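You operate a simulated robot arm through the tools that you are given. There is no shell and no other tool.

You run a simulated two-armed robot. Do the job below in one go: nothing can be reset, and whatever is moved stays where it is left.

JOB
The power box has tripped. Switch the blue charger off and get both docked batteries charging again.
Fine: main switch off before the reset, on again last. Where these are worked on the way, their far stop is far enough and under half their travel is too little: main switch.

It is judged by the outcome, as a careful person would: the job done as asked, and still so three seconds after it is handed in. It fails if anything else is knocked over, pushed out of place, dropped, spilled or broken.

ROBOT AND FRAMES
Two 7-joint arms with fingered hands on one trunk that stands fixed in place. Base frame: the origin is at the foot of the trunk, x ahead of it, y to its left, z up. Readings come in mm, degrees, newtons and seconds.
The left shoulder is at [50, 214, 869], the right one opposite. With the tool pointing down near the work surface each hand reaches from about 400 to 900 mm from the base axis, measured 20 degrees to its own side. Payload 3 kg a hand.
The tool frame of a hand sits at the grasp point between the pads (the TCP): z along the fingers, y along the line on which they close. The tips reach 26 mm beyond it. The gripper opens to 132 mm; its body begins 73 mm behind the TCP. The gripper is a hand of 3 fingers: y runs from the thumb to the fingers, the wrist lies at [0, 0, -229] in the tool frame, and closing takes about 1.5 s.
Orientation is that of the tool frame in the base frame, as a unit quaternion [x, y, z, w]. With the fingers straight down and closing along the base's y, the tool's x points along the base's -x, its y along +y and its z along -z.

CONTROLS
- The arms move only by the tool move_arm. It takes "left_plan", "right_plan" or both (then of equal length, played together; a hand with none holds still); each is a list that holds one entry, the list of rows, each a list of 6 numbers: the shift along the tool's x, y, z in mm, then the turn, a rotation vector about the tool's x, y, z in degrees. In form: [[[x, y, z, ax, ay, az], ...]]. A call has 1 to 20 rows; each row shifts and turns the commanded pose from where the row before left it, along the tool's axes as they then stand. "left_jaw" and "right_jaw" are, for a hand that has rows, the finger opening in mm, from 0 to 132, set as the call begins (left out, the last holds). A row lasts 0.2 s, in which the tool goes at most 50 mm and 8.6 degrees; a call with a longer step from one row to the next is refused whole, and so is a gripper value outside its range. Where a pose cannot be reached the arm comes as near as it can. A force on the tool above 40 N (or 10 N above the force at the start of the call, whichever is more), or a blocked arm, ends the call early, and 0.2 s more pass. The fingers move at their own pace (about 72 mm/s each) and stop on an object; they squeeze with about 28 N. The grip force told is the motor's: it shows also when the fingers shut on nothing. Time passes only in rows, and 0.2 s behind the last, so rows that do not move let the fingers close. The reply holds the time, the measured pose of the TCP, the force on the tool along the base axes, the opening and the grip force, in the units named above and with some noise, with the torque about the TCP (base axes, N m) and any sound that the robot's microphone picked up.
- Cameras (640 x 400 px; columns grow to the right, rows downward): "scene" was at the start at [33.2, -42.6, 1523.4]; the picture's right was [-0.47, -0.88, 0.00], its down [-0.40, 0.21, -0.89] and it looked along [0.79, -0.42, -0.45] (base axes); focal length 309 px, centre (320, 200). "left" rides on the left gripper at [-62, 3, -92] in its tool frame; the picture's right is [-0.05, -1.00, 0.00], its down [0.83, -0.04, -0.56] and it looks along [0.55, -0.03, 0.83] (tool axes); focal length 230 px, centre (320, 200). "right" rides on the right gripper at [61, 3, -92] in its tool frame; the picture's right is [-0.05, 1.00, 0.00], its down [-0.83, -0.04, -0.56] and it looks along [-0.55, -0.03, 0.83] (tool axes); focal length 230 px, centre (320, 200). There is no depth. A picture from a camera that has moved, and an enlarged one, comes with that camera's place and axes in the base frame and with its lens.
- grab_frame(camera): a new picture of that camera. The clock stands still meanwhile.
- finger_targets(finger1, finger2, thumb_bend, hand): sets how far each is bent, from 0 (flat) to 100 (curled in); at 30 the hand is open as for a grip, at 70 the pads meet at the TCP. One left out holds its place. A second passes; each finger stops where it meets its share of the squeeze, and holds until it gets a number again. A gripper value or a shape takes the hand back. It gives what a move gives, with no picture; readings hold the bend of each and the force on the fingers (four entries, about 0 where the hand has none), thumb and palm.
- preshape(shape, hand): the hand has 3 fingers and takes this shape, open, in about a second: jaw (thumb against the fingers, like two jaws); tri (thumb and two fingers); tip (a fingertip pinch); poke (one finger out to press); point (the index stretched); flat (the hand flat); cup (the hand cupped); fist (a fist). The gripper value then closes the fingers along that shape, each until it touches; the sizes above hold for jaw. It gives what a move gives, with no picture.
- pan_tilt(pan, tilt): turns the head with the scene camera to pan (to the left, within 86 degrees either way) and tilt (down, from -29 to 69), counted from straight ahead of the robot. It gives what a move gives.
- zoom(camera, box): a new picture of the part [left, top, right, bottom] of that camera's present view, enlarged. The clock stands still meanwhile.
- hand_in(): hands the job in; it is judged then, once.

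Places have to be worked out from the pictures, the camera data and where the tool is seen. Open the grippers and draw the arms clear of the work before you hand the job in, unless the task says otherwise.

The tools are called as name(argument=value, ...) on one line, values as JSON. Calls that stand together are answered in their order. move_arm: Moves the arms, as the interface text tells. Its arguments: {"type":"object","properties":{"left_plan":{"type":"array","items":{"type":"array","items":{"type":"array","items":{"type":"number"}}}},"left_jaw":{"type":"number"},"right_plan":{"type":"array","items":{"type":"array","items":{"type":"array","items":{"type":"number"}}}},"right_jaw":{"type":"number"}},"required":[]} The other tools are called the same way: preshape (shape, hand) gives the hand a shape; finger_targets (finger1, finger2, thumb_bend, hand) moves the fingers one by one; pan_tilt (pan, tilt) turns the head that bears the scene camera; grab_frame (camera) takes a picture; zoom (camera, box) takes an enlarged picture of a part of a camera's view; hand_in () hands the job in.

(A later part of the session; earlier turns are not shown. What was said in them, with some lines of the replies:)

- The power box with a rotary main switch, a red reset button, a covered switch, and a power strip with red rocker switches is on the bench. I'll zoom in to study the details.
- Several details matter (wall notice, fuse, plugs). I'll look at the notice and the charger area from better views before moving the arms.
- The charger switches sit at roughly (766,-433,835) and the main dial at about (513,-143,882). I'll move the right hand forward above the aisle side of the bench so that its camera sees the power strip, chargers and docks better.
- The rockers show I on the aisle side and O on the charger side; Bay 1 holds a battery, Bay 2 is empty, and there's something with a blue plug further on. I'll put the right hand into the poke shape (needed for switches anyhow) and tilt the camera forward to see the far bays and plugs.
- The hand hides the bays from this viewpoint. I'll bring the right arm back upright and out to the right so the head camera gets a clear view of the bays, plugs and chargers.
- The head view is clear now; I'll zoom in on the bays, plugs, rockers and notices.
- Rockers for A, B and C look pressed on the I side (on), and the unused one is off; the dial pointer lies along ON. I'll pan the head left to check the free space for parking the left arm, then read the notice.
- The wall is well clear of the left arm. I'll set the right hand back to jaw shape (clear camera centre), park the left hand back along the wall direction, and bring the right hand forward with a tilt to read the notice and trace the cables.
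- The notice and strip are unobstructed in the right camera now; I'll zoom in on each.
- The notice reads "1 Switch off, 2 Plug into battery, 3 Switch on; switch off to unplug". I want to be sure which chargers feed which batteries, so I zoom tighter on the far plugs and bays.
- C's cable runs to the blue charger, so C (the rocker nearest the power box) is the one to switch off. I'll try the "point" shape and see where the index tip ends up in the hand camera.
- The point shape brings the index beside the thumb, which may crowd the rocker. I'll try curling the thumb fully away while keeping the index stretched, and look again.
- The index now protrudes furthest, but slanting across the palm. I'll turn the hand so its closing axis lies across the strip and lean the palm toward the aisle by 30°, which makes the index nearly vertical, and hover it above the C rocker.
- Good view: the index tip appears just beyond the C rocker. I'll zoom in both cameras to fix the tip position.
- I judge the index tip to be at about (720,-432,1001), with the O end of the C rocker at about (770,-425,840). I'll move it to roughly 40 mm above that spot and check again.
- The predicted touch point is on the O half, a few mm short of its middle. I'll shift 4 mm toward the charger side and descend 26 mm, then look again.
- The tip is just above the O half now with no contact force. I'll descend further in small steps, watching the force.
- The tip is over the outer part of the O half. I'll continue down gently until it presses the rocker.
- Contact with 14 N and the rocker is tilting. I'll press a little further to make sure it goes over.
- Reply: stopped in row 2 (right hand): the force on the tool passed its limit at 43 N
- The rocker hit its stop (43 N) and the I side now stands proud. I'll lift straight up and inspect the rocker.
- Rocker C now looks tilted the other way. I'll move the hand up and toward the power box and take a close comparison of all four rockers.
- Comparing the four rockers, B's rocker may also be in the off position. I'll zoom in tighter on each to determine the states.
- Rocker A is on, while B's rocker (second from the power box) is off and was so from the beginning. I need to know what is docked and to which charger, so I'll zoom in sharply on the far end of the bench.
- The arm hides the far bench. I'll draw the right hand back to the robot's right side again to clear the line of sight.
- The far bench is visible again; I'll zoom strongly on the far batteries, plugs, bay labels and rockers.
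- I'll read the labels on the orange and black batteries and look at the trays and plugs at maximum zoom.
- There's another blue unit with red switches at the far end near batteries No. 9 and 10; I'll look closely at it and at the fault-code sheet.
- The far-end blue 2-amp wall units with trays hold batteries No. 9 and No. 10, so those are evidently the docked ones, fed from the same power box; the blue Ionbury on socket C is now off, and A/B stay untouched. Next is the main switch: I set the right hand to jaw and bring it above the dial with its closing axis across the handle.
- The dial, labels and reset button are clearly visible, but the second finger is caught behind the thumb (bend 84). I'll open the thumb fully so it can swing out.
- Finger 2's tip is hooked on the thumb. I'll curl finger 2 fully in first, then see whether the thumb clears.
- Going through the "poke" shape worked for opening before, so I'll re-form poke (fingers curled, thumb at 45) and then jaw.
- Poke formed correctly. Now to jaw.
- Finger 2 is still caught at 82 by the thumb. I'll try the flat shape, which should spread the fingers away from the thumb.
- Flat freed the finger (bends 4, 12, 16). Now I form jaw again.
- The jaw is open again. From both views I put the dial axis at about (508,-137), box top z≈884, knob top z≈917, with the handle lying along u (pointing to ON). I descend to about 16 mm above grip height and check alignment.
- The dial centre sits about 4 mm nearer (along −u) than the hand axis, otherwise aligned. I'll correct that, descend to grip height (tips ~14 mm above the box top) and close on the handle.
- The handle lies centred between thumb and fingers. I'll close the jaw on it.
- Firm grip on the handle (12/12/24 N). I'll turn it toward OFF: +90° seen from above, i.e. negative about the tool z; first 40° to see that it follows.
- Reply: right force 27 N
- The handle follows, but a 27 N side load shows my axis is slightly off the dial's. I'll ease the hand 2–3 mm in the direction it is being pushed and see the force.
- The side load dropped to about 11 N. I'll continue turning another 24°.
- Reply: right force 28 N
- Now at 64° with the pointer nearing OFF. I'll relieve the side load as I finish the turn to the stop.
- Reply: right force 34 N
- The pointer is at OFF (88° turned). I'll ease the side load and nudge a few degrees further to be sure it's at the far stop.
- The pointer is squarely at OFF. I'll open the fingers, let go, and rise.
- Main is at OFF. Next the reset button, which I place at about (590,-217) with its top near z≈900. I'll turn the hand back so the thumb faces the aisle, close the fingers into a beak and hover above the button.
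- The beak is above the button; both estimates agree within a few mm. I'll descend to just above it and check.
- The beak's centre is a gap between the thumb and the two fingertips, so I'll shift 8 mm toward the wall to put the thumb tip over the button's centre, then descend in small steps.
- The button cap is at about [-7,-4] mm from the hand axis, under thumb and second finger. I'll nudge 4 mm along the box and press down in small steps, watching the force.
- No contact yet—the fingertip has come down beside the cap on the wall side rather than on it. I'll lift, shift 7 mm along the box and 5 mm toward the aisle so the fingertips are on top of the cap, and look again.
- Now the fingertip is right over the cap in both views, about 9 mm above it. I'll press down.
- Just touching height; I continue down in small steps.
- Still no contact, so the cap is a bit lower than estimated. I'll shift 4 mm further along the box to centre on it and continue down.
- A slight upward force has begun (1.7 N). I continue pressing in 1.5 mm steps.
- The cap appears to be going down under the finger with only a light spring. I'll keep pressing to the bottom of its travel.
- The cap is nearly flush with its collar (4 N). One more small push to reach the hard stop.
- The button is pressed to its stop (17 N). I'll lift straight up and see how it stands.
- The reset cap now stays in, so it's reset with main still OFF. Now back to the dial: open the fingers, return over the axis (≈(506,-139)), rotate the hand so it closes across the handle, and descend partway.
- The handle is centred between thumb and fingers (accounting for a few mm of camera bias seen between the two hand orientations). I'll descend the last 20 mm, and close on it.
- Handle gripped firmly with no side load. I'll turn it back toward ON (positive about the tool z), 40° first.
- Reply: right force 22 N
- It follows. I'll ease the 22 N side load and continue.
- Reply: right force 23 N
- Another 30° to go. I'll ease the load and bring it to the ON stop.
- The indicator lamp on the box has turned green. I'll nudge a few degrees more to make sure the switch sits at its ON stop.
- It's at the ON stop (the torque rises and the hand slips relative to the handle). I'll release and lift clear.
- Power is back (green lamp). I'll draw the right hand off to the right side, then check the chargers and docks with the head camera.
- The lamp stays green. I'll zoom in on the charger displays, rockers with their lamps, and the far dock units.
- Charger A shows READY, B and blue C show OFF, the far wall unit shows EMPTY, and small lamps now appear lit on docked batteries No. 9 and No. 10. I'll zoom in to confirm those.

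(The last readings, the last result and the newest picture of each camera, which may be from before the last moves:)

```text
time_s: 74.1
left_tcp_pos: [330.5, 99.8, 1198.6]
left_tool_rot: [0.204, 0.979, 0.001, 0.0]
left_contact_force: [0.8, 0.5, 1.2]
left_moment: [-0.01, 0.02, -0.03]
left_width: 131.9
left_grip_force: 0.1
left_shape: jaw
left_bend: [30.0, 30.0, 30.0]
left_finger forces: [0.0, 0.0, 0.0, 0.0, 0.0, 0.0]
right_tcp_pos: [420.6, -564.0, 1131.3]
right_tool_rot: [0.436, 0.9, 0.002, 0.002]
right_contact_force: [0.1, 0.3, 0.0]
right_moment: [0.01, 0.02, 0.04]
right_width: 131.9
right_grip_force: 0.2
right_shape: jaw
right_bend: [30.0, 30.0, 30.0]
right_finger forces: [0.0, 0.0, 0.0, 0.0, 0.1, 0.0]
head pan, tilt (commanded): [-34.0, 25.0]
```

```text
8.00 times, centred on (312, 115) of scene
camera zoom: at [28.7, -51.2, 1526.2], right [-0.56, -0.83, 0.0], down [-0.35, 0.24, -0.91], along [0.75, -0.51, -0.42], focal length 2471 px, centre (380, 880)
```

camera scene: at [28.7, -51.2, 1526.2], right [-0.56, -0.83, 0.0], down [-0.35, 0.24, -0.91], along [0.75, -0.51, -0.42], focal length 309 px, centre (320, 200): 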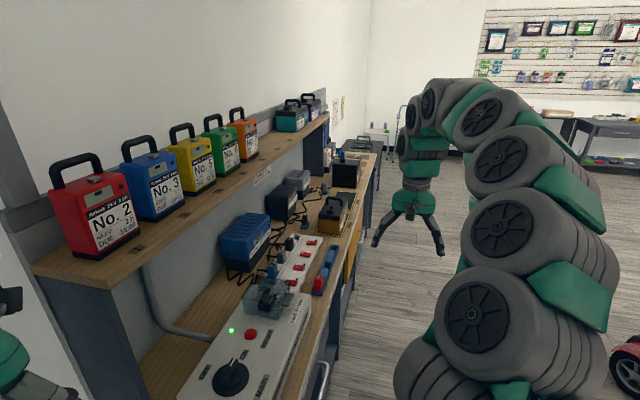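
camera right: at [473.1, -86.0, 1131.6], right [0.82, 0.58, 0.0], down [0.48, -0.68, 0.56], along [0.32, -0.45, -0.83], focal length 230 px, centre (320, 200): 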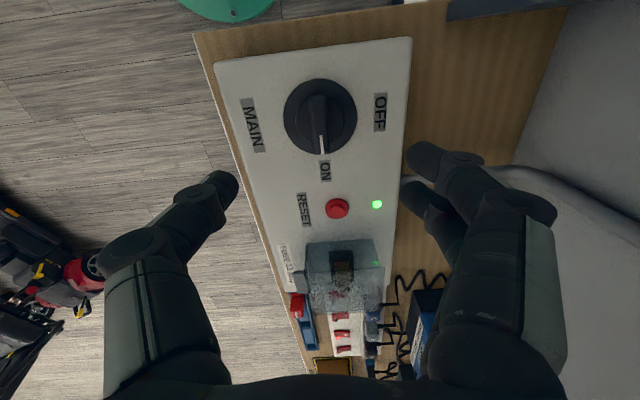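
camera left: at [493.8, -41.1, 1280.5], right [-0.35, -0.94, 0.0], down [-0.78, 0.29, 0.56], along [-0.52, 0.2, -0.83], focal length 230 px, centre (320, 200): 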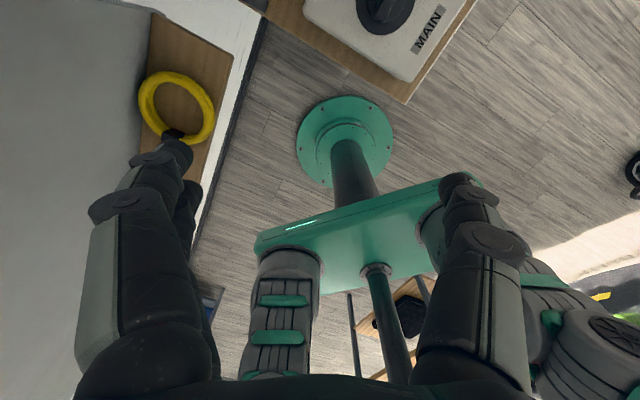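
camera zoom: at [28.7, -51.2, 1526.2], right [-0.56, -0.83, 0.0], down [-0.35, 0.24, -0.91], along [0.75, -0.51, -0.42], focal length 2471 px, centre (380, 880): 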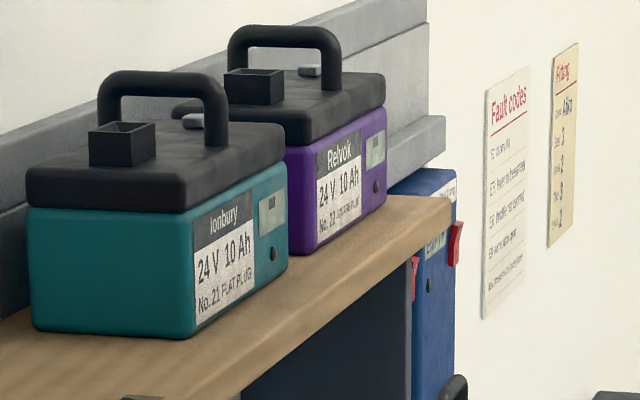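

Both docked batteries (No. 9 at 10%, No. 10 at 30%) show their charging lamps. The blue charger reads OFF with its rocker lamp out, main is at ON, the reset cap is in and the box lamp is green. Both hands are open and clear of the bench, so I hand the job in.

hand_in()

```text
The job is handed in.
```

The blue charger is off and both docked batteries are charging again. I've handed the job in; the system only confirmed it was received.

- **Blue charger:** I pressed the C rocker on the power strip to O. The blue 5-amp charger's display reads OFF and its rocker lamp is out.
- **Power box:** I turned the main switch to OFF, pressed the reset to its stop, then turned the main switch back to its ON stop. The box lamp has been green since.
- **Docked batteries:** No. 9 shows 10% and No. 10 shows 30%, each with its red lamp lit. I took those lamps to mean charging.

I took "the blue charger" to be the 5-amp one on the bench. There is also a blue 2-amp wall unit at the far end of the bench; its display reads EMPTY and I left it alone.

I also left the other strip switches as they were: A on, B off, and the empty socket off. I saw nothing knocked or moved. Both hands are open and clear of the bench.
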